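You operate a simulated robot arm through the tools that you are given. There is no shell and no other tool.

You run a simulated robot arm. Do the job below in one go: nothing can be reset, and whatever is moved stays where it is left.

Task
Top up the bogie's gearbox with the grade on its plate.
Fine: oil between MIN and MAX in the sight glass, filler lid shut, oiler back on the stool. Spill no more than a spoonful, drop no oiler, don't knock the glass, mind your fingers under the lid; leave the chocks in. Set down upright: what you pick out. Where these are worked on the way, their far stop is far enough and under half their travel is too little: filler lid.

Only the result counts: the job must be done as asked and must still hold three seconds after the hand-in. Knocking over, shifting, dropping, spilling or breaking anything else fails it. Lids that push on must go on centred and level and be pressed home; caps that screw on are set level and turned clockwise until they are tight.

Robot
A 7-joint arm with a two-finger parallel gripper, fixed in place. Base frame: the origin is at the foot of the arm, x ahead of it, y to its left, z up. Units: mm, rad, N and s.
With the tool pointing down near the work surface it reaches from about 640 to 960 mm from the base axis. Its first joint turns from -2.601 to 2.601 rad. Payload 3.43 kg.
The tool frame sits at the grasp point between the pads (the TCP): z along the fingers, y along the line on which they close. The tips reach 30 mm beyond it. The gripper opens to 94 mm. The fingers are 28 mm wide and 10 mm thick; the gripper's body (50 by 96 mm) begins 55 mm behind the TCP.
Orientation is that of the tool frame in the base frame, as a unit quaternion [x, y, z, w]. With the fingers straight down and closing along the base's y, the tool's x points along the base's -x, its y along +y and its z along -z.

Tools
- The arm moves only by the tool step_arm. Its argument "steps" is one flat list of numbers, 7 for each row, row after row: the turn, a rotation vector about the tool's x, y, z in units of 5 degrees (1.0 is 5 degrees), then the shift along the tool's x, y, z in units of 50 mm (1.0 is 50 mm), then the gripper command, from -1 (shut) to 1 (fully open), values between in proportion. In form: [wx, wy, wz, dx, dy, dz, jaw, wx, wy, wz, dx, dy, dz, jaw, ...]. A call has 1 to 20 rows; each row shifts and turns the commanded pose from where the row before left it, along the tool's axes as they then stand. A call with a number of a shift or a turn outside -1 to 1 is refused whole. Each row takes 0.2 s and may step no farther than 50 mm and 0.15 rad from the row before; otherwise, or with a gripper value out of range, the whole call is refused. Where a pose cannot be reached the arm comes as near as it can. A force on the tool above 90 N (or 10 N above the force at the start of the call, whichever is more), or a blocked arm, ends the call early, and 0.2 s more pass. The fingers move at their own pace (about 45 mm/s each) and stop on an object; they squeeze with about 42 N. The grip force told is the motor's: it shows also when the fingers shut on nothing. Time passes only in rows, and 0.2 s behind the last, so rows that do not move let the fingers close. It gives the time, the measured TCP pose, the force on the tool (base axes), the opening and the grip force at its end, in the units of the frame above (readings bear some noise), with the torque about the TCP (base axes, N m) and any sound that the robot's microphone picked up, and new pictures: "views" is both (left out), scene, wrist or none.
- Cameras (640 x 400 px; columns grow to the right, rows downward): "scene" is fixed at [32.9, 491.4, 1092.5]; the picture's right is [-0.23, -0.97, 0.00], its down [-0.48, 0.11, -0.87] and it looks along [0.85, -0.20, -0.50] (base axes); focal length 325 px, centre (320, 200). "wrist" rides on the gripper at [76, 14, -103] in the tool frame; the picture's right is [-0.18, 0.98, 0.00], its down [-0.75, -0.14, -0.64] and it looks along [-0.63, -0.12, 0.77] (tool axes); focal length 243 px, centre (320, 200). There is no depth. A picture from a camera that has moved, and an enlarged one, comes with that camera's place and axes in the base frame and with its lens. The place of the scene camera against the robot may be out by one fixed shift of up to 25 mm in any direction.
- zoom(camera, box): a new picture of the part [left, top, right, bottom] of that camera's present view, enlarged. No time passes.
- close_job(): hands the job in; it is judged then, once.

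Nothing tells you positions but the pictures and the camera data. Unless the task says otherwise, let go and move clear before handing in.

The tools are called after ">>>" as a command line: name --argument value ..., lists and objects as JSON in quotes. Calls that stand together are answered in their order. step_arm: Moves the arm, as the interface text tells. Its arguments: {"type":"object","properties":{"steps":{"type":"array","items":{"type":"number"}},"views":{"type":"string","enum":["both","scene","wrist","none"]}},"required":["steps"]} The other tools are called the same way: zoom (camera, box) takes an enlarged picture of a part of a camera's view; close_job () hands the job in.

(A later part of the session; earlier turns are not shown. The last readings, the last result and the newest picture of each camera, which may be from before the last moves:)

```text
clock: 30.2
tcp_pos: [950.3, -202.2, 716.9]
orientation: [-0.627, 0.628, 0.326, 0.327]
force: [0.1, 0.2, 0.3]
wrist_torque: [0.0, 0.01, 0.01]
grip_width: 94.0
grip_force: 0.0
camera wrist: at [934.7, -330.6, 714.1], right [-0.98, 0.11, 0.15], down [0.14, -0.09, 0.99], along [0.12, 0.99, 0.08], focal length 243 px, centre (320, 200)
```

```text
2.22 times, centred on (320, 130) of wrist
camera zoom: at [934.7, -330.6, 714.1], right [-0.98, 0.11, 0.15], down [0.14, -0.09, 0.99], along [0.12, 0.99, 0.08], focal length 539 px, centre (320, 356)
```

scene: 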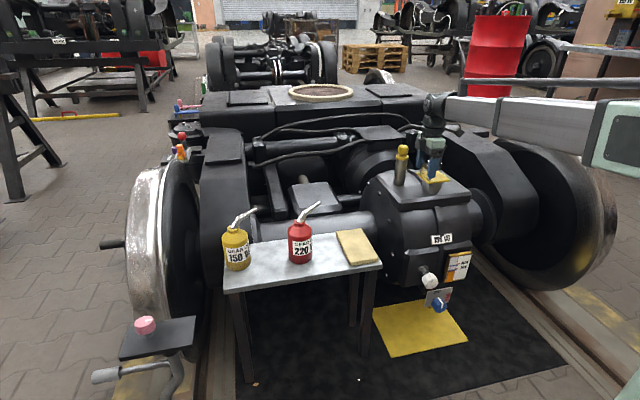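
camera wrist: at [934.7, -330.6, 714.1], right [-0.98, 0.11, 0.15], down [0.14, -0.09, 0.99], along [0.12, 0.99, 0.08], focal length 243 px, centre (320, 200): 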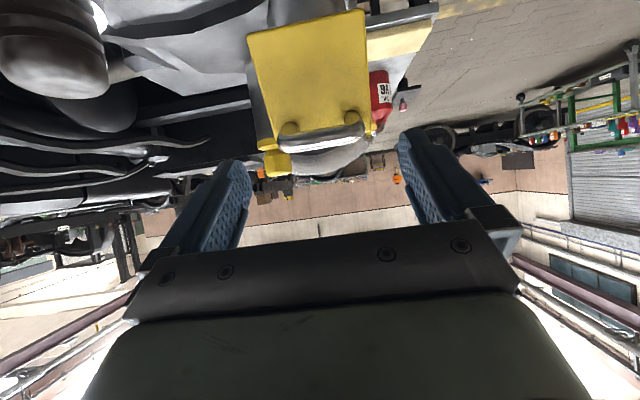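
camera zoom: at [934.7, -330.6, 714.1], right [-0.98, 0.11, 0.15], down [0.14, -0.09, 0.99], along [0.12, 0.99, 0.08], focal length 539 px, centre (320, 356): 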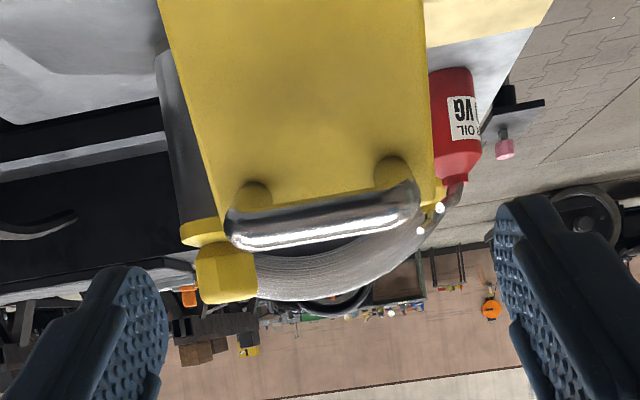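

The handle is lined up dead ahead, about 60 mm along the tool axis. I'm advancing and gripping deeper.

>>> step_arm --steps '[0, 0, 0, 0, 0, 0.31, 1, 0, 0, 0, 0, 0, 0.31, 1, 0, 0, 0, 0, 0, 0.31, 1, 0, 0, 0, 0, 0, 0.31, 1, 0, 0, 0, 0, 0, 0, -1, 0, 0, 0, 0, 0, 0, -1, 0, 0, 0, 0, 0, 0, -1, 0, 0, 0, 0, 0, 0, -1]' --views "wrist"

>>> zoom --camera "scene" --box '[410, 120, 480, 190]'

```text
clock: 32.0
tcp_pos: [948.9, -151.1, 682.0]
orientation: [0.628, -0.627, -0.327, -0.326]
force: [-5.4, 4.1, -2.2]
wrist_torque: [0.24, 0.12, -0.11]
grip_width: 82.9
grip_force: 45.3
camera wrist: at [934.8, -279.6, 678.6], right [-0.98, 0.1, 0.15], down [0.14, -0.09, 0.99], along [0.12, 0.99, 0.08], focal length 243 px, centre (320, 200)
```

wrist: 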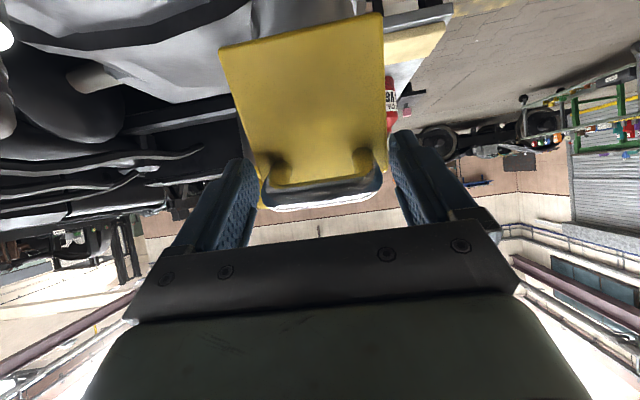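

```text
5.71 times, centred on (445, 155) of scene
camera zoom: at [32.9, 491.4, 1092.5], right [-0.23, -0.97, 0.0], down [-0.48, 0.11, -0.87], along [0.85, -0.2, -0.5], focal length 1860 px, centre (-394, 457)
```

zoom: 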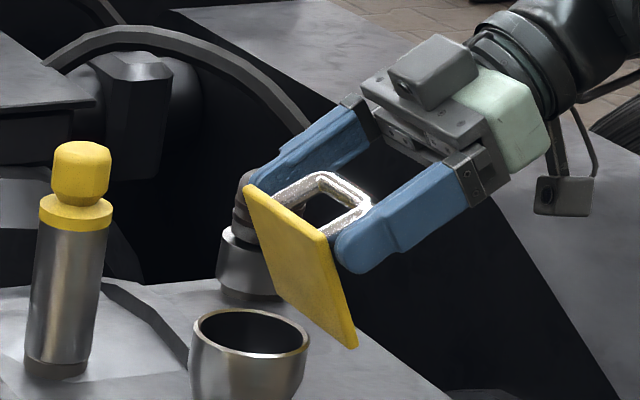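

The tips closed on the lid's edges (83 mm) rather than the handle. I'm opening, backing off 8 mm and regripping.

>>> step_arm --steps '[0, 0, 0, 0, 0, 0, 1, 0, 0, 0, 0, 0, 0, 1, 0, 0, 0, 0, 0, -0.17, 1, 0, 0, 0, 0, 0, 0, -1, 0, 0, 0, 0, 0, 0, -1, 0, 0, 0, 0, 0, 0, -1, 0, 0, 0, 0, 0, 0, -1]' --views "wrist"

>>> zoom --camera "scene" --box '[410, 120, 480, 190]'

```text
clock: 33.6
tcp_pos: [950.7, -158.3, 687.6]
orientation: [0.628, -0.627, -0.326, -0.327]
force: [-3.1, -1.4, -0.7]
wrist_torque: [-0.13, 0.18, 0.24]
grip_width: 65.7
grip_force: 45.4
camera wrist: at [934.7, -287.1, 683.8], right [-0.98, 0.1, 0.15], down [0.14, -0.09, 0.99], along [0.12, 0.99, 0.08], focal length 243 px, centre (320, 200)
```

wrist: 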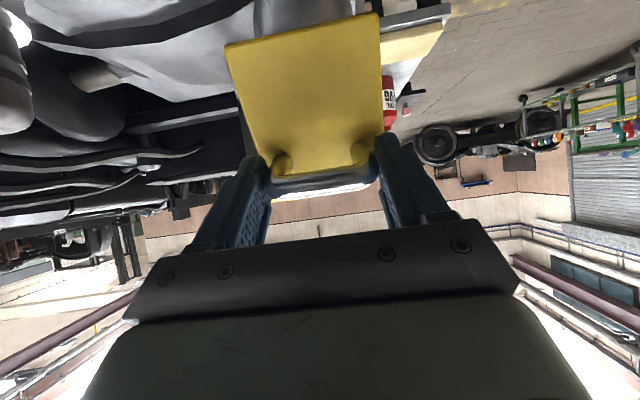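

```text
5.71 times, centred on (445, 155) of scene
camera zoom: at [32.9, 491.4, 1092.5], right [-0.23, -0.97, 0.0], down [-0.48, 0.11, -0.87], along [0.85, -0.2, -0.5], focal length 1860 px, centre (-394, 457)
```

zoom: 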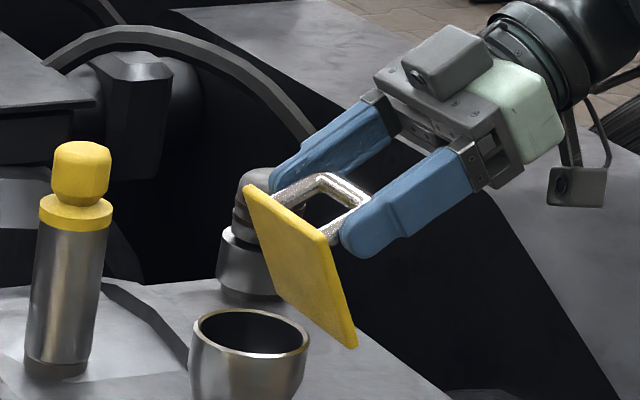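

Good grip on the handle legs now (65.7 mm). I'm opening further toward about 83° and watching the force.

>>> step_arm --steps '[0, -0.4, 0, 0.108, 0, -0.115, -1, 0, -0.4, 0, 0.114, 0, -0.108, -1, 0, -0.4, 0, 0.12, 0, -0.102, -1, 0, -0.4, 0, 0.124, 0, -0.096, -1, 0, 0, 0, 0, 0, 0, -1]' --views "none"

>>> zoom --camera "scene" --box '[410, 120, 480, 190]'

```text
clock: 34.8
tcp_pos: [949.6, -186.2, 680.0]
orientation: [0.603, -0.601, -0.371, -0.372]
force: [-0.8, 22.5, 24.1]
wrist_torque: [0.33, 0.55, 0.39]
grip_width: 65.5
grip_force: 44.6
```

```text
5.71 times, centred on (445, 155) of scene
camera zoom: at [32.9, 491.4, 1092.5], right [-0.23, -0.97, 0.0], down [-0.48, 0.11, -0.87], along [0.85, -0.2, -0.5], focal length 1860 px, centre (-394, 457)
```

zoom: 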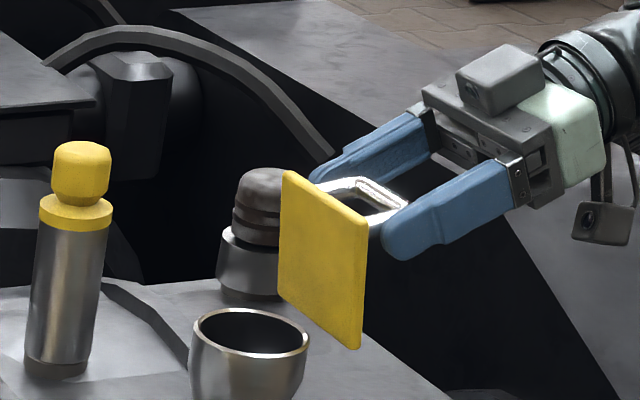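

>>> step_arm --steps '[0, -0.4, 0, 0.129, 0, -0.089, -1, 0, 0, 0, 0.134, 0, -0.083, -1, 0, 0, 0, 0, 0, 0, -1]' --views "none"

>>> zoom --camera "scene" --box '[410, 120, 480, 190]'

```text
clock: 35.6
tcp_pos: [950.1, -200.4, 670.9]
orientation: [0.597, -0.594, -0.381, -0.382]
force: [-1.3, 37.7, 15.7]
wrist_torque: [0.15, -0.04, 0.0]
grip_width: 65.6
grip_force: 44.6
```

```text
5.71 times, centred on (445, 155) of scene
camera zoom: at [32.9, 491.4, 1092.5], right [-0.23, -0.97, 0.0], down [-0.48, 0.11, -0.87], along [0.85, -0.2, -0.5], focal length 1860 px, centre (-394, 457)
```

zoom: 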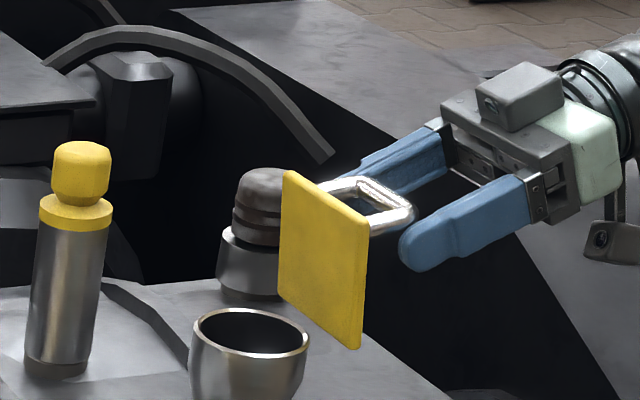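

The far stop is at about 80°, since the lid no longer moves while the force rises. I'm releasing, backing off and rising clear.

>>> step_arm --steps '[0, 0, 0, 0, 0, 0, 1, 0, 0, 0, 0, 0, 0, 1, 0, 0, 0, 0, 0, -0.4, 1, 0, 0, 0, 0, 0, -0.4, 1, 0, 0, 0, -0.86, 0, -0.4, 1, 0, 0, 0, -0.86, 0, -0.4, 1, 0, 0, 0, -0.86, 0, -0.4, 1]' --views "both"

>>> zoom --camera "scene" --box '[410, 120, 480, 190]'

```text
clock: 37.2
tcp_pos: [949.5, -239.1, 829.7]
orientation: [-0.596, 0.596, 0.38, 0.38]
force: [0.5, 0.2, 1.0]
wrist_torque: [-0.02, 0.0, 0.05]
grip_width: 94.0
grip_force: 0.1
camera wrist: at [934.3, -365.1, 804.1], right [-0.98, 0.08, 0.17], down [0.14, -0.26, 0.95], along [0.12, 0.96, 0.25], focal length 243 px, centre (320, 200)
```

scene: 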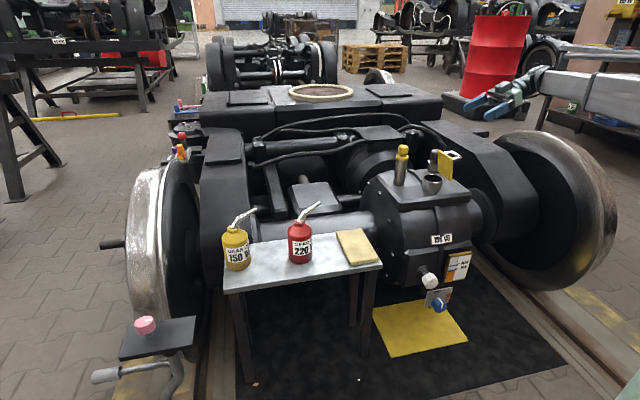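
wrist: 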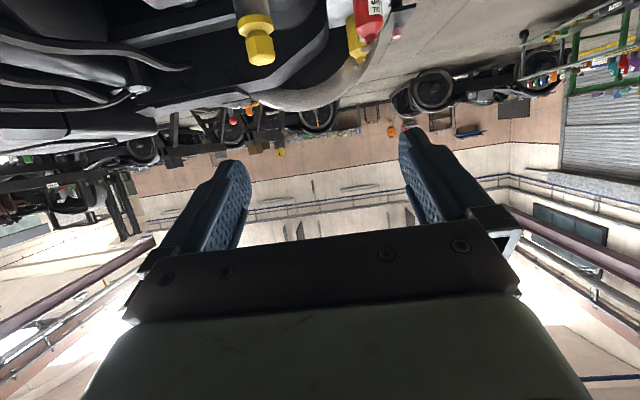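

```text
5.71 times, centred on (445, 155) of scene
camera zoom: at [32.9, 491.4, 1092.5], right [-0.23, -0.97, 0.0], down [-0.48, 0.11, -0.87], along [0.85, -0.2, -0.5], focal length 1860 px, centre (-394, 457)
```

zoom: 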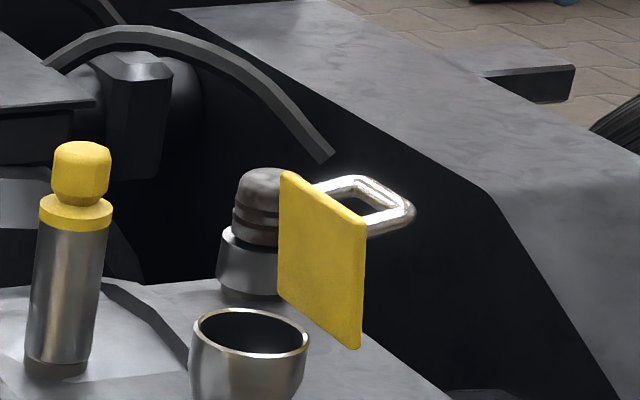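

The lid stands open at about 80° and the filler neck is near (948, −108, 598) with roughly a 28 mm inner radius. I'm bringing the tool back to vertical and unyawing it before going to look at the oilers.

>>> step_arm --steps '[0, 1, 0, 0, 0, 0, 1, 0, 1, 0, 0, 0, 0, 1, 0, 1, 0, 0, 0, 0, 1, 0, 1, 0, 0, 0, 0, 1, 0, 1, 0, 0, 0, 0, 1, 0, 1, 0, 0, 0, 0, 1, 0, 1, 0, 0, 0, 0, 1, 0, 1, 0, 0, 0, 0, 1, 0, 1, 0, 0, 0, 0, 1, 0, 1, 0, 0, 0, 0, 1, 0, 1, 0, 0, 0, 0, 1, 0, 1, 0, 0, 0, 0, 1, 0, 1, 0, 0, 0, 0, 1]' --views "none"

>>> step_arm --steps '[0, 0, 1, 0, 0, 0, 1, 0, 0, 1, 0, 0, 0, 1, 0, 0, 1, 0, 0, 0, 1, 0, 0, 1, 0, 0, 0, 1, 0, 0, 1, 0, 0, 0, 1, 0, 0, 1, 0, 0, 0, 1, 0, 0, 1, 0, 0, 0, 1, 0, 0, 1, 0, 0, 0, 1, 0, 0, 1, 0, 0, 0, 1, 0, 0, 1, 0, 0, 0, 1, 0, 0, 1, 0, 0, 0, 1, 0, 0, 1, 0, 0, 0, 1, 0, 0, 1, 0, 0, 0, 1, 0, 0, 1, 0, 0, 0, 1, 0, 0, 1, 0, 0, 0, 1, 0, 0, 1, 0, 0, 0, 1, 0, 0, 1, 0, 0, 0, 1, 0, 0, 1, 0, 0, 0, 1]' --views "none"

```text
clock: 40.0
tcp_pos: [949.2, -238.7, 830.0]
orientation: [-0.707, 0.707, -0.001, 0.0]
force: [0.2, -0.1, -0.3]
wrist_torque: [0.0, -0.03, -0.01]
grip_width: 94.1
grip_force: 0.0
```

```text
clock: 43.8
tcp_pos: [950.4, -238.0, 830.1]
orientation: [0.0, 1.0, 0.0, 0.001]
force: [0.3, 0.6, -0.6]
wrist_torque: [-0.01, 0.0, -0.02]
grip_width: 93.9
grip_force: 0.0
```

>>> step_arm --steps '[0, 0, 0, 0.213, 0.944, 0.067, 1, 0, 0, 0, 0.213, 0.944, 0.067, 1, 0, 0, 0, 0.213, 0.944, 0.067, 1, 0, 0, 0, 0.213, 0.944, 0.067, 1, 0, 0, 0, 0.213, 0.944, 0.067, 1, 0, 0, 0, 0.213, 0.944, 0.067, 1, 0, 0, 0, 0.213, 0.944, 0.067, 1, 0, 0, 0, 0.213, 0.944, 0.067, 1, 0, 0, 0, 0.213, 0.944, 0.067, 1, 0, 0, 0, 0.213, 0.944, 0.067, 1, 0, 0, 0, 0.213, 0.944, 0.067, 1, 0, 0, 0, 0.213, 0.944, 0.067, 1, 0, 0, 0, 0.213, 0.944, 0.067, 1, 0, 0, 0, 0.213, 0.944, 0.067, 1, 0, 0, 0, 0.213, 0.944, 0.067, 1, 0, 0, 0, 0, 0, 0, 1]'

>>> zoom --camera "wrist" --box '[220, 0, 500, 180]'

```text
clock: 47.2
tcp_pos: [789.9, 470.9, 779.7]
orientation: [0.001, 1.0, 0.0, 0.001]
force: [-1.2, 0.2, -0.3]
wrist_torque: [-0.01, -0.02, 0.0]
grip_width: 93.9
grip_force: 0.0
camera wrist: at [712.1, 483.3, 881.5], right [0.18, 0.98, 0.0], down [0.75, -0.14, 0.64], along [0.63, -0.12, -0.77], focal length 243 px, centre (320, 200)
```

scene: 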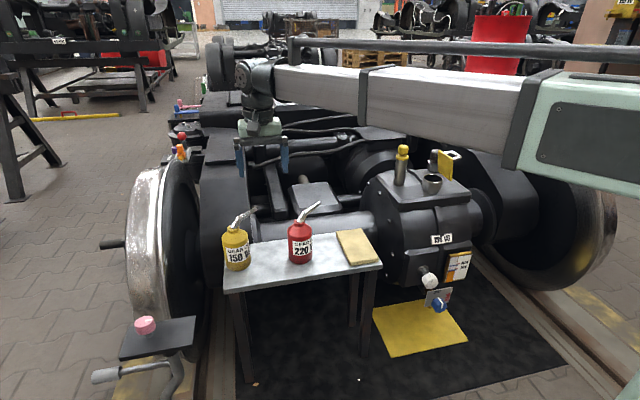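
wrist: 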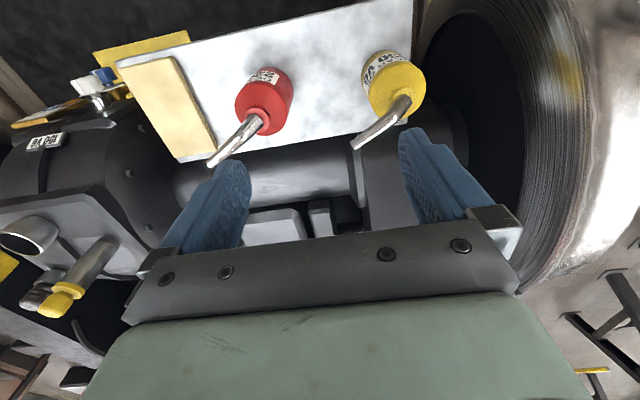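

```text
2.22 times, centred on (360, 90) of wrist
camera zoom: at [712.1, 483.3, 881.5], right [0.18, 0.98, 0.0], down [0.75, -0.14, 0.64], along [0.63, -0.12, -0.77], focal length 539 px, centre (231, 444)
```

zoom: 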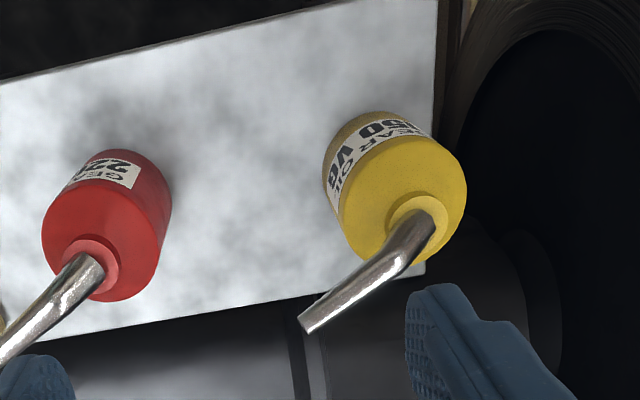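

>>> step_arm --steps '[0, 0, 0, 0.333, 0.46, 0.533, 1, 0, 0, 0, 0.333, 0.46, 0.533, 1, 0, 0, 0, 0.333, 0.46, 0.533, 1, 0, 0, 0, 0, 0, 0, 1]'

>>> zoom --camera "wrist" --box '[160, 20, 440, 200]'

>>> zoom --camera "scene" --box '[205, 190, 335, 290]'

```text
clock: 48.2
tcp_pos: [739.9, 538.8, 698.7]
orientation: [-0.001, 1.0, 0.0, 0.001]
force: [0.2, -0.4, 0.1]
wrist_torque: [-0.02, 0.02, 0.02]
grip_width: 93.9
grip_force: 0.0
camera wrist: at [661.5, 552.7, 801.6], right [0.18, 0.98, 0.0], down [0.75, -0.14, 0.64], along [0.63, -0.12, -0.77], focal length 243 px, centre (320, 200)
```

scene: 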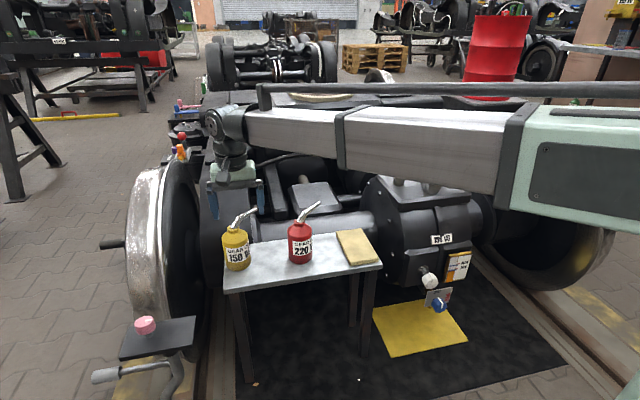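
wrist: 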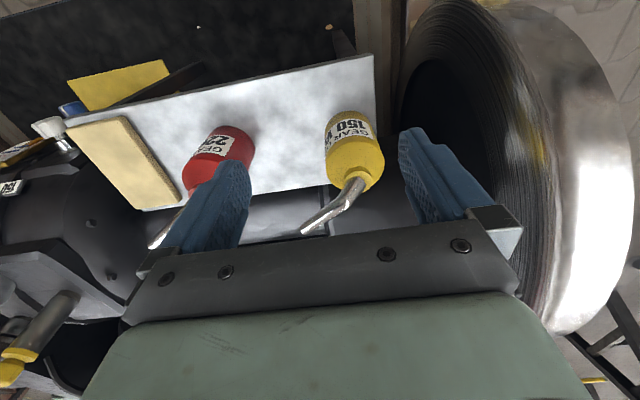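

```text
2.22 times, centred on (300, 110) of wrist
camera zoom: at [661.5, 552.7, 801.6], right [0.18, 0.98, 0.0], down [0.75, -0.14, 0.64], along [0.63, -0.12, -0.77], focal length 539 px, centre (364, 400)
```

zoom: 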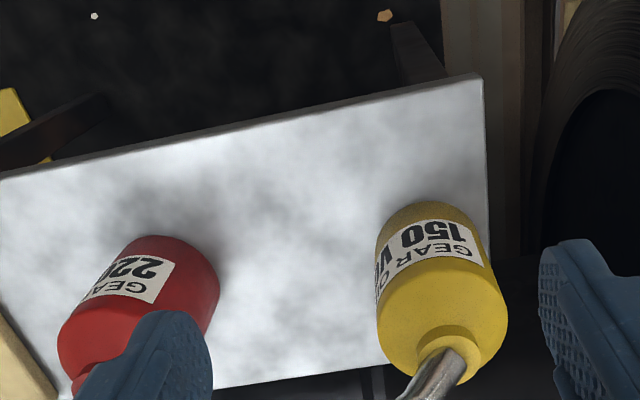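

```text
4.00 times, centred on (270, 240) of scene
camera zoom: at [32.9, 491.4, 1092.5], right [-0.23, -0.97, 0.0], down [-0.48, 0.11, -0.87], along [0.85, -0.2, -0.5], focal length 1302 px, centre (520, 40)
```

zoom: 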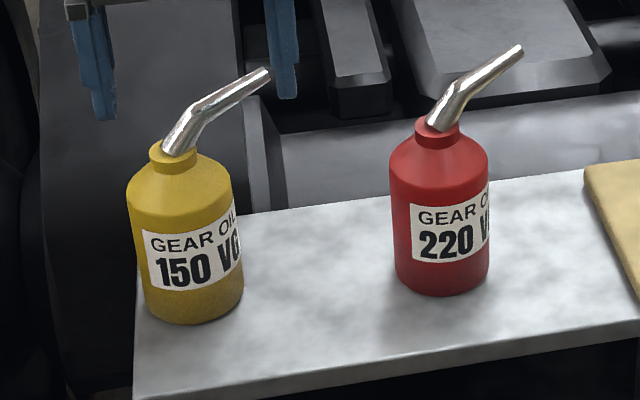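

The yellow oiler's axis is at about (830, 568), with a radius of about 38 mm. It stands on the stool at z≈445, the neck is at z≈571, and the spout tip is near (855, 500, 614). I'm turning the tool to a low forward approach (azimuth 20°, pitched 25° down) and going to a pre-grasp point.

>>> step_arm --steps '[0, 0, -1, 0, 0, 0, 1, 0, 0, -1, 0, 0, 0, 1, 0, 0, -1, 0, 0, 0, 1, 0, 0, -1, 0, 0, 0, 1, 0, -1, 0, 0, 0, 0, 1, 0, -1, 0, 0, 0, 0, 1, 0, -1, 0, 0, 0, 0, 1, 0, -1, 0, 0, 0, 0, 1, 0, -1, 0, 0, 0, 0, 1, 0, -1, 0, 0, 0, 0, 1, 0, -1, 0, 0, 0, 0, 1, 0, -1, 0, 0, 0, 0, 1, 0, -1, 0, 0, 0, 0, 1, 0, -1, 0, 0, 0, 0, 1, 0, -1, 0, 0, 0, 0, 1, 0, -1, 0, 0, 0, 0, 1, 0, -1, 0, 0, 0, 0, 1, 0, 0, 0, 0, 0, 0, 1]'

```text
clock: 52.0
tcp_pos: [738.8, 539.5, 698.5]
orientation: [-0.147, 0.83, 0.094, 0.529]
force: [-0.9, 0.8, 0.3]
wrist_torque: [0.01, 0.01, 0.01]
grip_width: 93.9
grip_force: 0.1
camera wrist: at [615.6, 508.5, 672.8], right [-0.26, 0.95, 0.17], down [-0.2, -0.22, 0.95], along [0.94, 0.22, 0.25], focal length 243 px, centre (320, 200)
```

scene: 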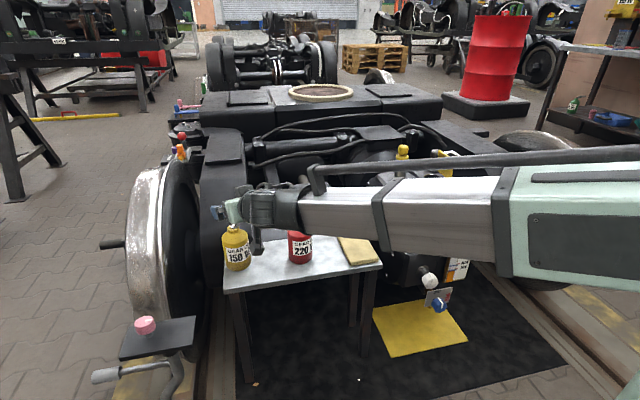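
wrist: 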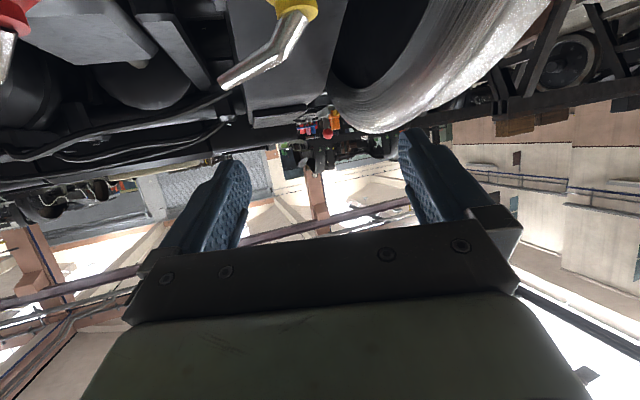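

>>> step_arm --steps '[0, 0, 0, 0.897, -0.02, 0.222, 1, 0, 0, 0, 0.897, -0.02, 0.222, 1, 0, 0, 0, 0.897, -0.02, 0.222, 1, 0, 0, 0, 0, 0, 0, 1]'

>>> zoom --camera "wrist" --box '[200, 0, 440, 200]'

>>> zoom --camera "scene" --box '[190, 180, 350, 300]'

```text
clock: 53.0
tcp_pos: [714.8, 526.5, 563.0]
orientation: [-0.147, 0.83, 0.093, 0.53]
force: [-0.6, -0.5, -0.3]
wrist_torque: [0.02, 0.0, 0.0]
grip_width: 94.0
grip_force: 0.0
camera wrist: at [591.3, 496.3, 537.1], right [-0.26, 0.95, 0.17], down [-0.2, -0.22, 0.95], along [0.94, 0.22, 0.25], focal length 243 px, centre (320, 200)
```

scene: 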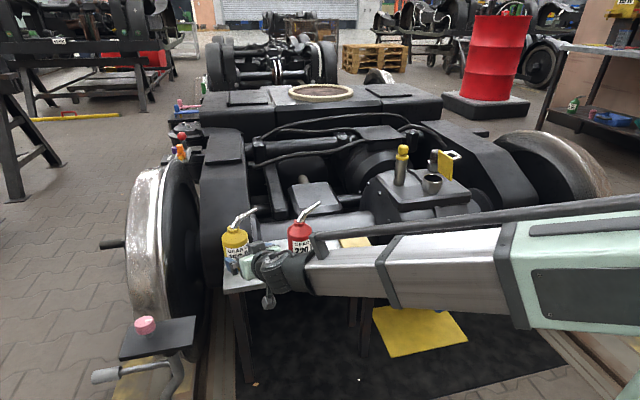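
wrist: 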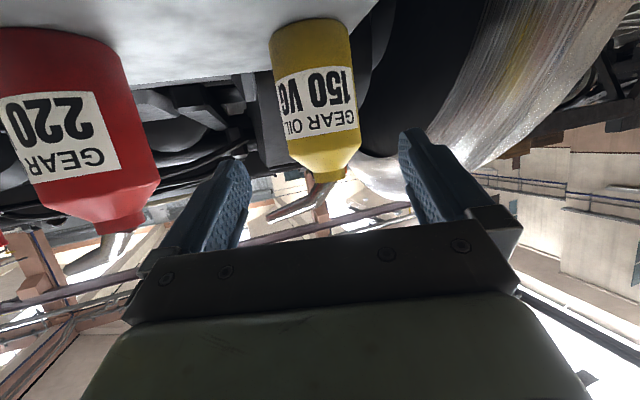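

```text
2.00 times, centred on (320, 100) of wrist
camera zoom: at [591.3, 496.3, 537.1], right [-0.26, 0.95, 0.17], down [-0.2, -0.22, 0.95], along [0.94, 0.22, 0.25], focal length 485 px, centre (320, 400)
```

zoom: 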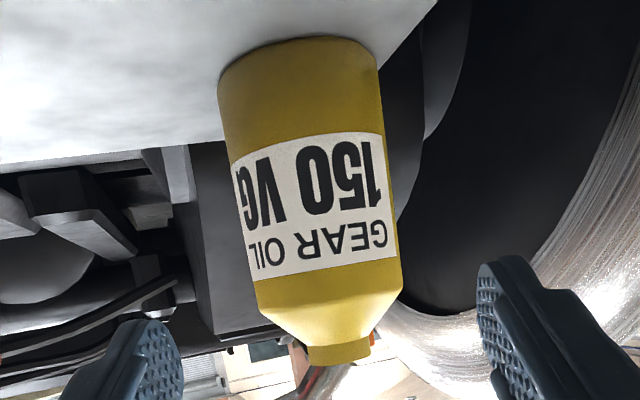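

```text
3.33 times, centred on (270, 240) of scene
camera zoom: at [32.9, 491.4, 1092.5], right [-0.23, -0.97, 0.0], down [-0.48, 0.11, -0.87], along [0.85, -0.2, -0.5], focal length 1085 px, centre (487, 67)
```

zoom: 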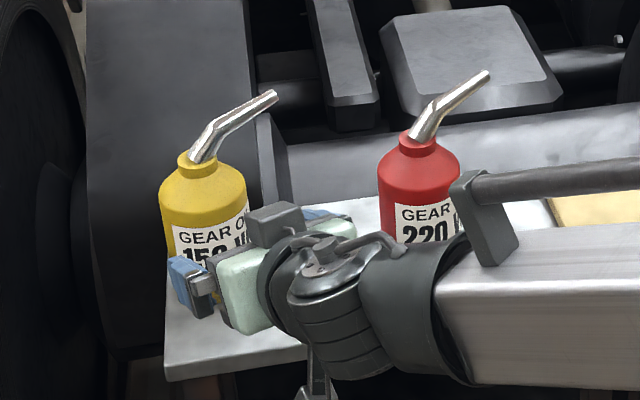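

The oiler is centred in the jaws' path to within about 1 mm. I'm advancing most of the way along the tool axis.

>>> step_arm --steps '[0, 0, 0, 0, -0.002, 0.438, 1, 0, 0, 0, 0, -0.002, 0.438, 1, 0, 0, 0, 0, -0.002, 0.438, 1, 0, 0, 0, 0, 0, 0, 1]'

>>> zoom --camera "wrist" --box '[200, 60, 440, 240]'

>>> zoom --camera "scene" --box '[190, 180, 350, 300]'

```text
clock: 54.0
tcp_pos: [772.5, 546.8, 533.6]
orientation: [-0.148, 0.83, 0.095, 0.53]
force: [-0.6, -0.2, -0.1]
wrist_torque: [0.0, 0.04, 0.0]
grip_width: 94.0
grip_force: 0.1
camera wrist: at [648.2, 516.6, 508.8], right [-0.26, 0.95, 0.17], down [-0.2, -0.22, 0.95], along [0.94, 0.22, 0.25], focal length 243 px, centre (320, 200)
```

scene: 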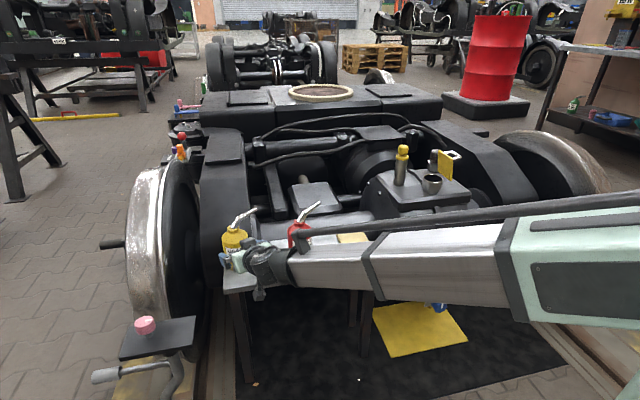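
wrist: 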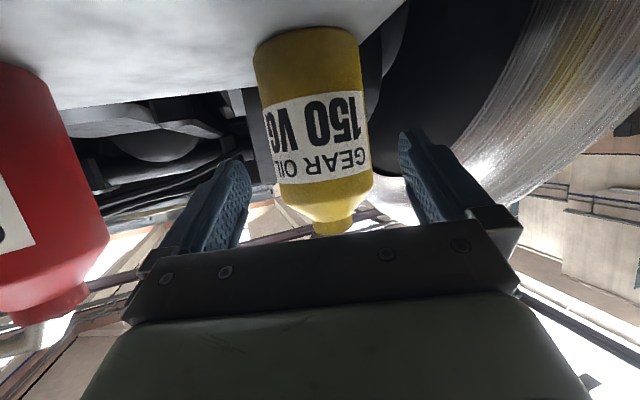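

```text
2.22 times, centred on (320, 150) of wrist
camera zoom: at [648.2, 516.6, 508.8], right [-0.26, 0.95, 0.17], down [-0.2, -0.22, 0.95], along [0.94, 0.22, 0.25], focal length 539 px, centre (320, 311)
```

zoom: 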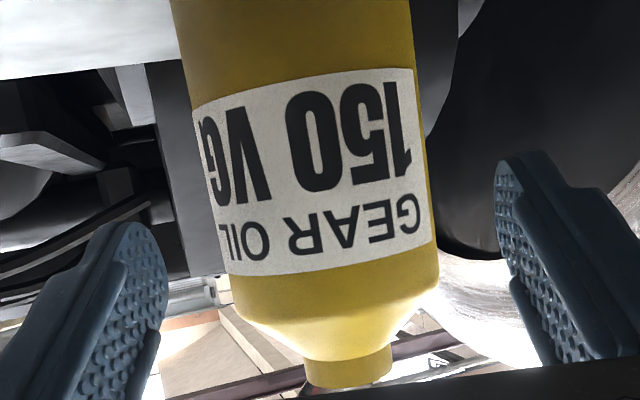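

```text
3.33 times, centred on (270, 240) of scene
camera zoom: at [32.9, 491.4, 1092.5], right [-0.23, -0.97, 0.0], down [-0.48, 0.11, -0.87], along [0.85, -0.2, -0.5], focal length 1085 px, centre (487, 67)
```

zoom: 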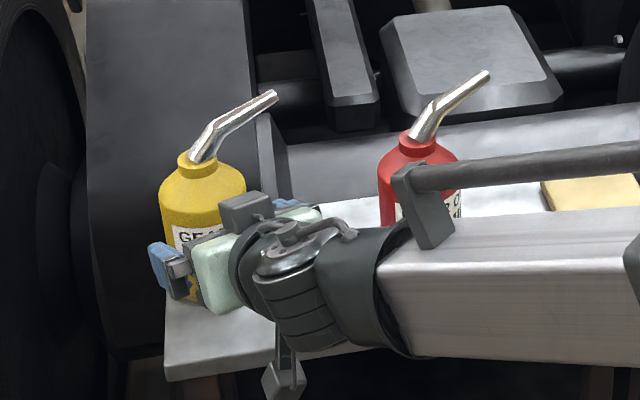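

>>> step_arm --steps '[0, 0, 0, 0, -0.01, 0.423, 1, 0, 0, 0, 0, -0.01, 0.423, 1, 0, 0, 0, 0, -0.01, 0.423, 1, 0, 0, 0, 0, 0, 0, 1]'

>>> zoom --camera "wrist" --box '[200, 60, 440, 240]'

>>> zoom --camera "scene" --box '[190, 180, 350, 300]'

```text
clock: 55.0
tcp_pos: [825.5, 565.3, 507.5]
orientation: [-0.147, 0.83, 0.093, 0.53]
force: [0.7, -0.3, -0.5]
wrist_torque: [-0.02, -0.03, 0.01]
grip_width: 94.1
grip_force: 0.1
camera wrist: at [702.4, 534.7, 481.8], right [-0.26, 0.95, 0.17], down [-0.2, -0.22, 0.95], along [0.94, 0.22, 0.25], focal length 243 px, centre (320, 200)
```

scene: 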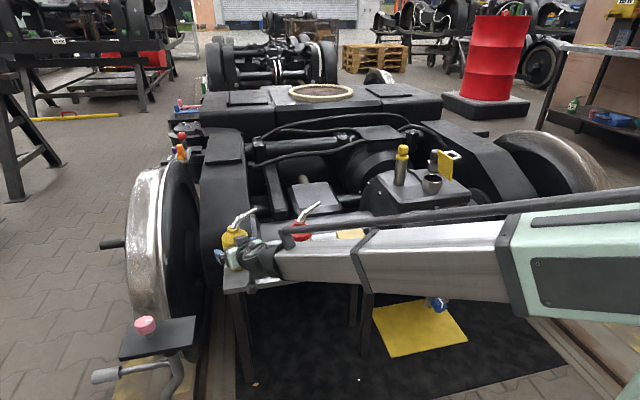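
wrist: 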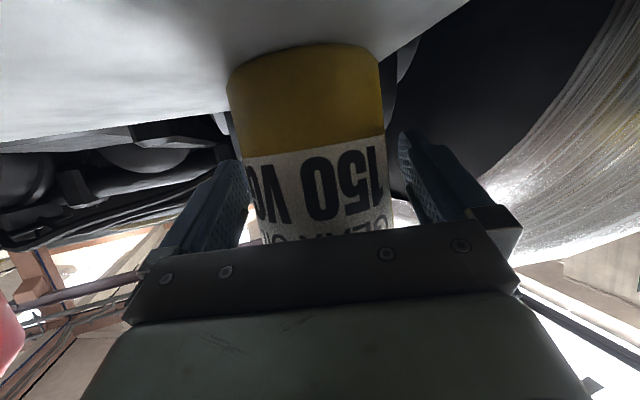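

```text
2.22 times, centred on (320, 150) of wrist
camera zoom: at [702.4, 534.7, 481.8], right [-0.26, 0.95, 0.17], down [-0.2, -0.22, 0.95], along [0.94, 0.22, 0.25], focal length 539 px, centre (320, 311)
```

zoom: 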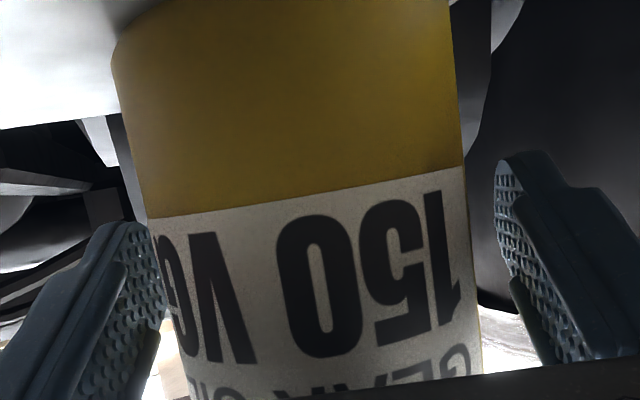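

```text
3.33 times, centred on (270, 240) of scene
camera zoom: at [32.9, 491.4, 1092.5], right [-0.23, -0.97, 0.0], down [-0.48, 0.11, -0.87], along [0.85, -0.2, -0.5], focal length 1085 px, centre (487, 67)
```

zoom: 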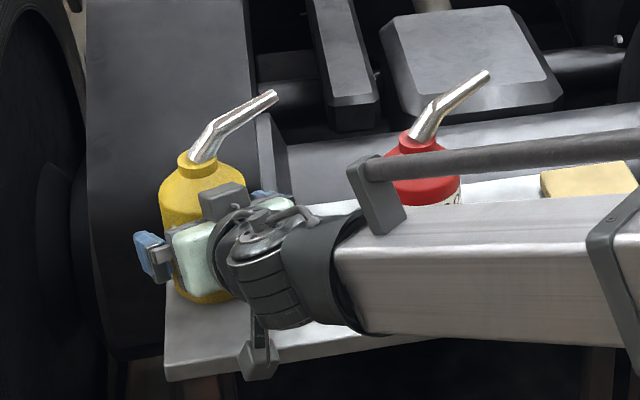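

The can is centred between the pads. I'm closing the grip.

>>> step_arm --steps '[0, 0, 0, 0, 0, 0, -1, 0, 0, 0, 0, 0, 0, -1, 0, 0, 0, 0, 0, 0, -1, 0, 0, 0, 0, 0, 0, -1, 0, 0, 0, 0, 0, 0, -1]'

>>> zoom --camera "scene" --box '[190, 180, 350, 300]'

```text
clock: 56.2
tcp_pos: [825.8, 565.1, 507.1]
orientation: [-0.147, 0.83, 0.093, 0.53]
force: [0.6, 0.7, 0.8]
wrist_torque: [-0.02, -0.03, -0.04]
grip_width: 75.7
grip_force: 42.6
camera wrist: at [702.2, 534.8, 481.8], right [-0.26, 0.95, 0.17], down [-0.2, -0.22, 0.95], along [0.94, 0.22, 0.25], focal length 243 px, centre (320, 200)
```

scene: 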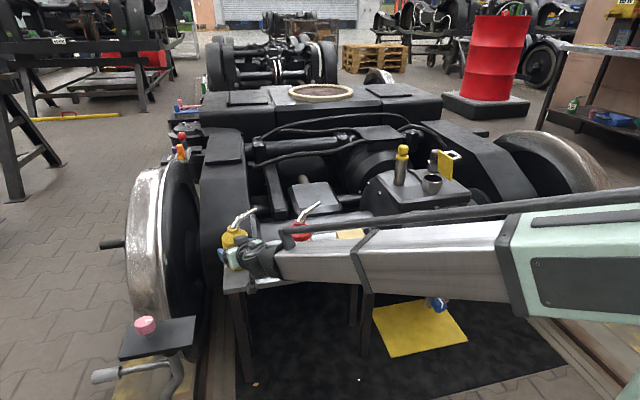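
wrist: 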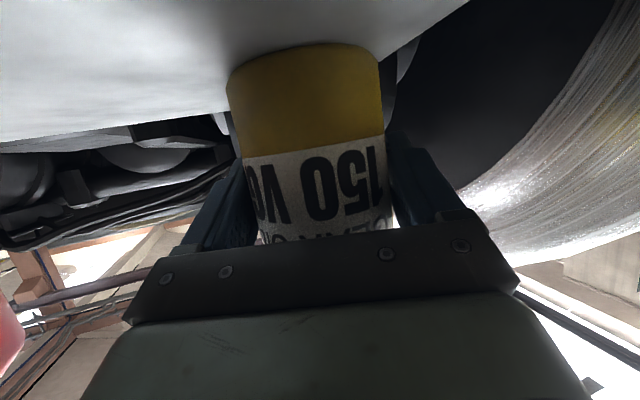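

```text
3.33 times, centred on (270, 240) of scene
camera zoom: at [32.9, 491.4, 1092.5], right [-0.23, -0.97, 0.0], down [-0.48, 0.11, -0.87], along [0.85, -0.2, -0.5], focal length 1085 px, centre (487, 67)
```

zoom: 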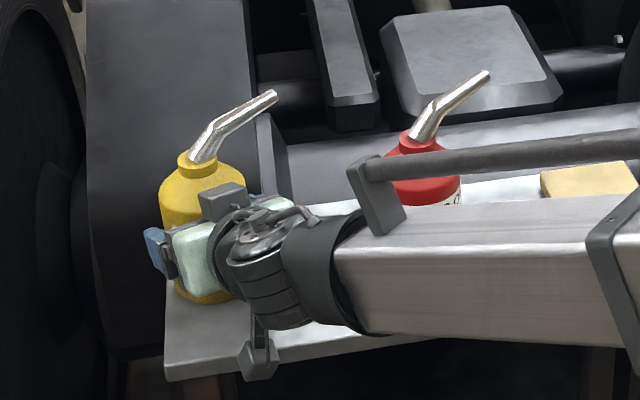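

Grip is solid at 75.7 mm, the can's diameter. I'm lifting straight up a little and checking the load.

>>> step_arm --steps '[0, 0, 0, -0.18, 0, -0.085, -1, 0, 0, 0, -0.27, 0, -0.127, -1, 0, 0, 0, -0.45, 0, -0.211, -1, 0, 0, 0, 0, 0, 0, -1]'

>>> zoom --camera "scene" --box '[190, 150, 350, 300]'

```text
clock: 57.2
tcp_pos: [826.7, 566.0, 557.0]
orientation: [-0.147, 0.831, 0.093, 0.529]
force: [-0.1, 0.6, -3.9]
wrist_torque: [-0.02, 0.03, -0.01]
grip_width: 75.3
grip_force: 41.8
camera wrist: at [702.1, 535.6, 531.4], right [-0.26, 0.95, 0.17], down [-0.2, -0.22, 0.95], along [0.94, 0.22, 0.25], focal length 243 px, centre (320, 200)
```

scene: 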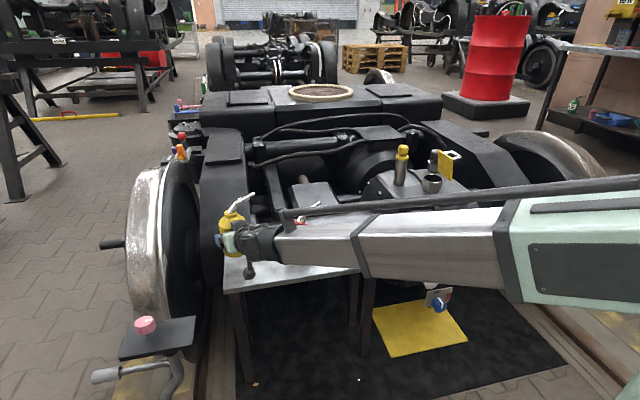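
wrist: 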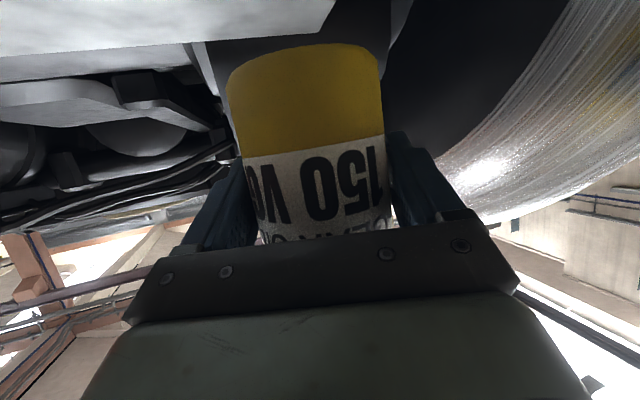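

```text
2.67 times, centred on (270, 225) of scene
camera zoom: at [32.9, 491.4, 1092.5], right [-0.23, -0.97, 0.0], down [-0.48, 0.11, -0.87], along [0.85, -0.2, -0.5], focal length 868 px, centre (453, 133)
```

zoom: 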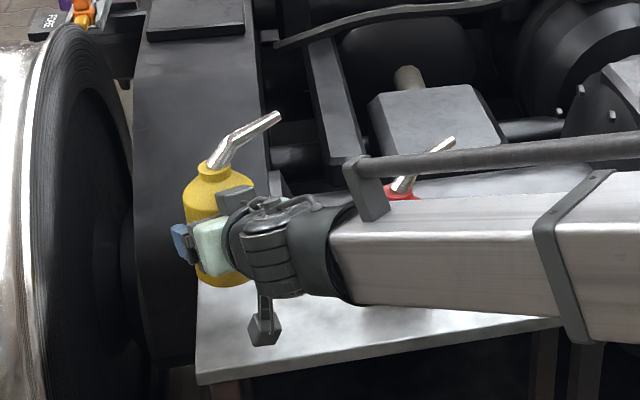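

The oiler is held firmly (about 4 N), upright and clear of the stool. I'm raising it and carrying it level to a point beside the filler, high enough to clear the dipstick.

>>> step_arm --steps '[0, 0, 0, -0.65, 0, -0.303, -1, 0, 0, 0, -0.65, 0, -0.303, -1, 0, 0, 0, -0.65, 0, -0.303, -1, 0, 0, 0, -0.65, 0, -0.303, -1, 0, 0, 0, 0.02, -0.3, -0.05, -1, 0, 0, 0, 0.0572, -0.671, -0.1227, -1, 0, 0, 0, 0.0572, -0.671, -0.1227, -1, 0, 0, 0, 0.0572, -0.671, -0.1227, -1, 0, 0, 0, 0.0572, -0.671, -0.1227, -1, 0, 0, 0, 0.0572, -0.671, -0.1227, -1, 0, 0, 0, 0.0572, -0.671, -0.1227, -1, 0, 0, 0, 0.0572, -0.671, -0.1227, -1, 0, 0, 0, 0.0572, -0.671, -0.1227, -1, 0, 0, 0, 0.0572, -0.671, -0.1227, -1]'

```text
clock: 60.2
tcp_pos: [874.1, 245.4, 700.0]
orientation: [-0.147, 0.83, 0.093, 0.529]
force: [-0.4, -0.3, -3.3]
wrist_torque: [-0.01, 0.0, 0.04]
grip_width: 75.6
grip_force: 42.0
camera wrist: at [751.4, 215.3, 674.6], right [-0.26, 0.95, 0.17], down [-0.2, -0.22, 0.95], along [0.94, 0.22, 0.25], focal length 243 px, centre (320, 200)
```

scene: 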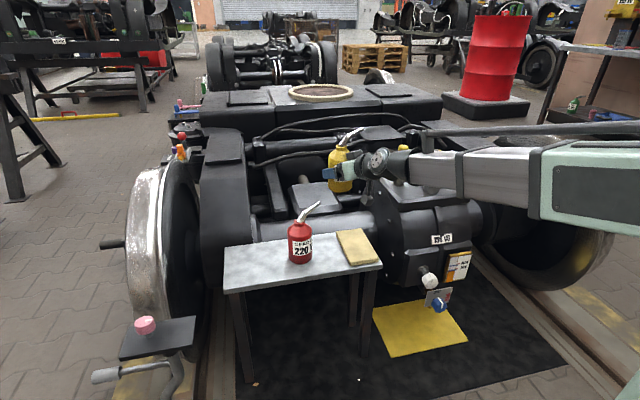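
wrist: 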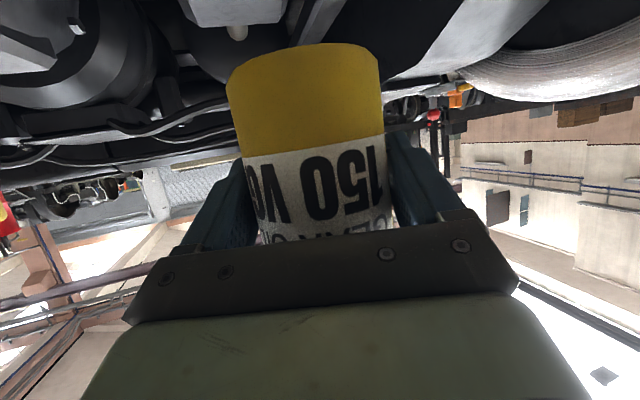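

>>> step_arm --steps '[0, 0, 0, 0.0474, -0.572, -0.102, -1, 0, 0, 0, 0.0474, -0.572, -0.102, -1, 0, 0, 0, 0.0474, -0.572, -0.102, -1, 0, 0, 0, 0.0474, -0.572, -0.102, -1, 0, 0, 0, 0.0474, -0.572, -0.102, -1, 0, 0, 0, 0.0474, -0.572, -0.102, -1, 0, 0, 0, 0.0474, -0.572, -0.102, -1, 0, 0, 0, 0, 0, 0, -1]'

>>> zoom --camera "scene" --box '[360, 100, 520, 220]'

```text
clock: 62.0
tcp_pos: [906.3, 43.5, 700.2]
orientation: [-0.147, 0.83, 0.094, 0.529]
force: [-1.5, 0.0, -3.6]
wrist_torque: [-0.01, 0.02, 0.03]
grip_width: 75.4
grip_force: 42.1
camera wrist: at [782.2, 13.3, 674.6], right [-0.26, 0.95, 0.17], down [-0.2, -0.22, 0.95], along [0.94, 0.22, 0.25], focal length 243 px, centre (320, 200)
```

scene: 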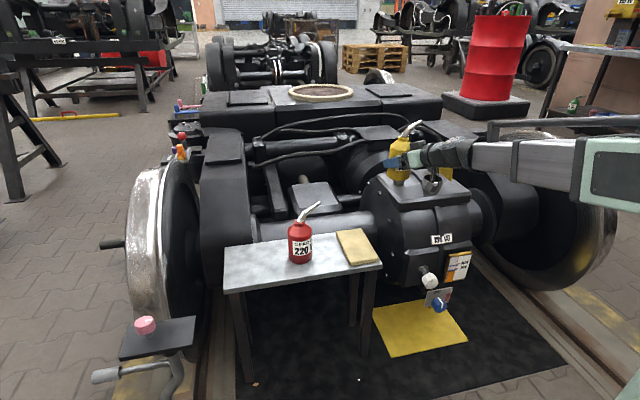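
wrist: 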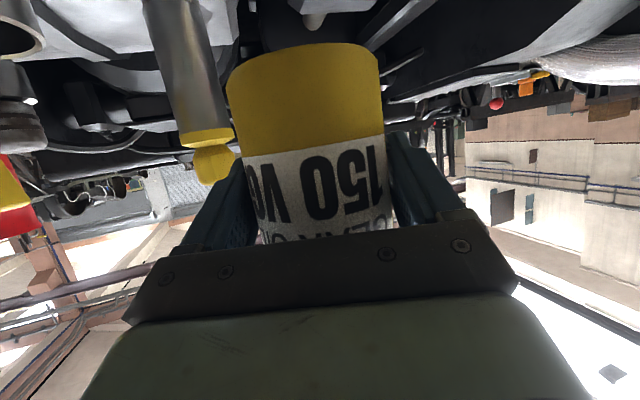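

```text
3.33 times, centred on (440, 160) of scene
camera zoom: at [32.9, 491.4, 1092.5], right [-0.23, -0.97, 0.0], down [-0.48, 0.11, -0.87], along [0.85, -0.2, -0.5], focal length 1085 px, centre (-80, 333)
```

zoom: 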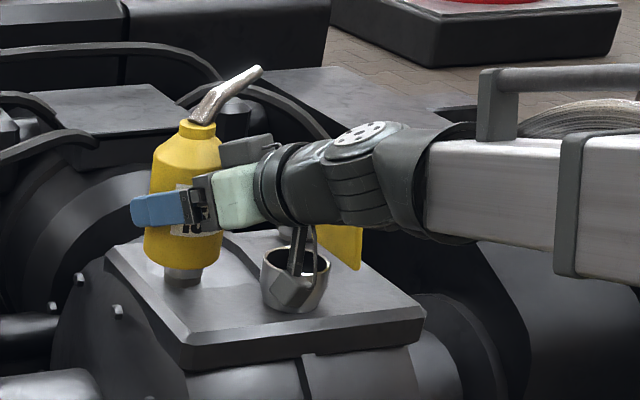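

The camera confirms the dipstick near (1012, −21) and the filler rim around (950, −107). I'm starting to tip, 30° for now, while moving the spout over the neck, still too high and too upright to pour.

>>> step_arm --steps '[-0.4226, 0, 0.9063, 0.143, -0.133, 0.008, -1, -0.4226, 0, 0.9063, 0.132, -0.144, 0.003, -1, -0.4226, 0, 0.9063, 0.121, -0.155, -0.003, -1, -0.4226, 0, 0.9063, 0.108, -0.163, -0.009, -1, -0.4226, 0, 0.9063, 0.095, -0.171, -0.015, -1, -0.4226, 0, 0.9063, 0.081, -0.177, -0.021, -1, 0, 0, 0, 0, 0, 0, -1]'

>>> zoom --camera "scene" --box '[360, 100, 520, 220]'

```text
clock: 63.6
tcp_pos: [904.8, -0.3, 661.2]
orientation: [-0.006, 0.826, 0.307, 0.473]
force: [0.0, 0.2, -4.5]
wrist_torque: [0.01, 0.01, -0.02]
grip_width: 75.3
grip_force: 42.4
camera wrist: at [777.3, -19.2, 645.8], right [-0.19, 0.75, 0.64], down [-0.04, -0.65, 0.76], along [0.98, 0.12, 0.16], focal length 243 px, centre (320, 200)
```

scene: 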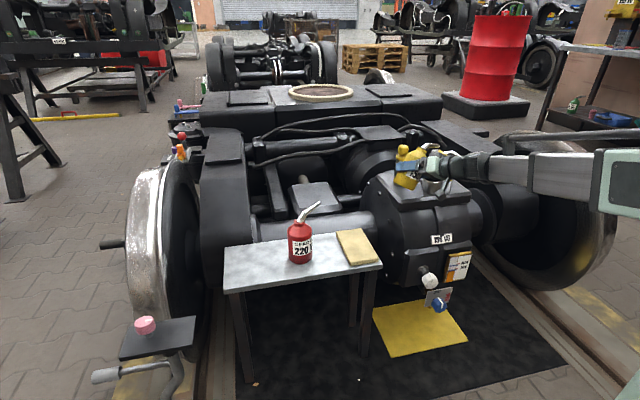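
wrist: 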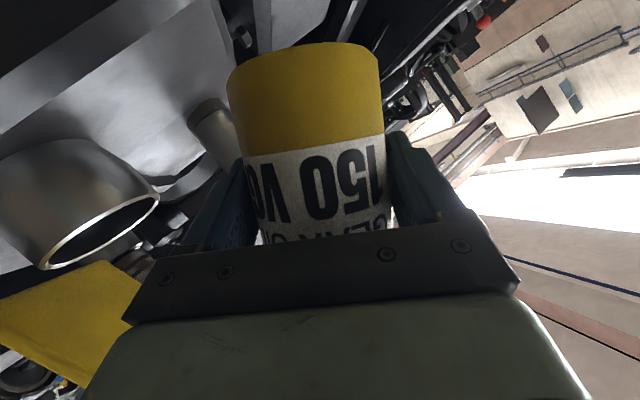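

```text
3.33 times, centred on (440, 160) of scene
camera zoom: at [32.9, 491.4, 1092.5], right [-0.23, -0.97, 0.0], down [-0.48, 0.11, -0.87], along [0.85, -0.2, -0.5], focal length 1085 px, centre (-80, 333)
```

zoom: 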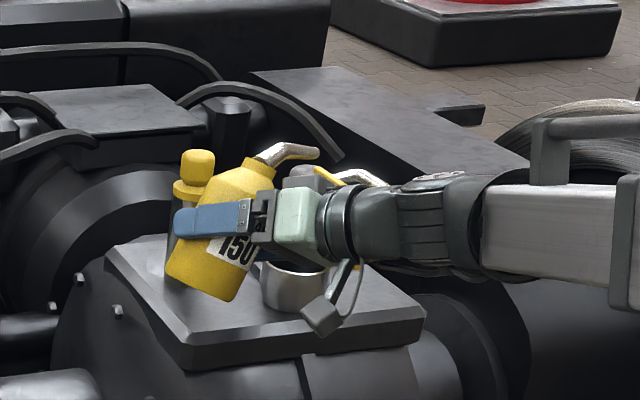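

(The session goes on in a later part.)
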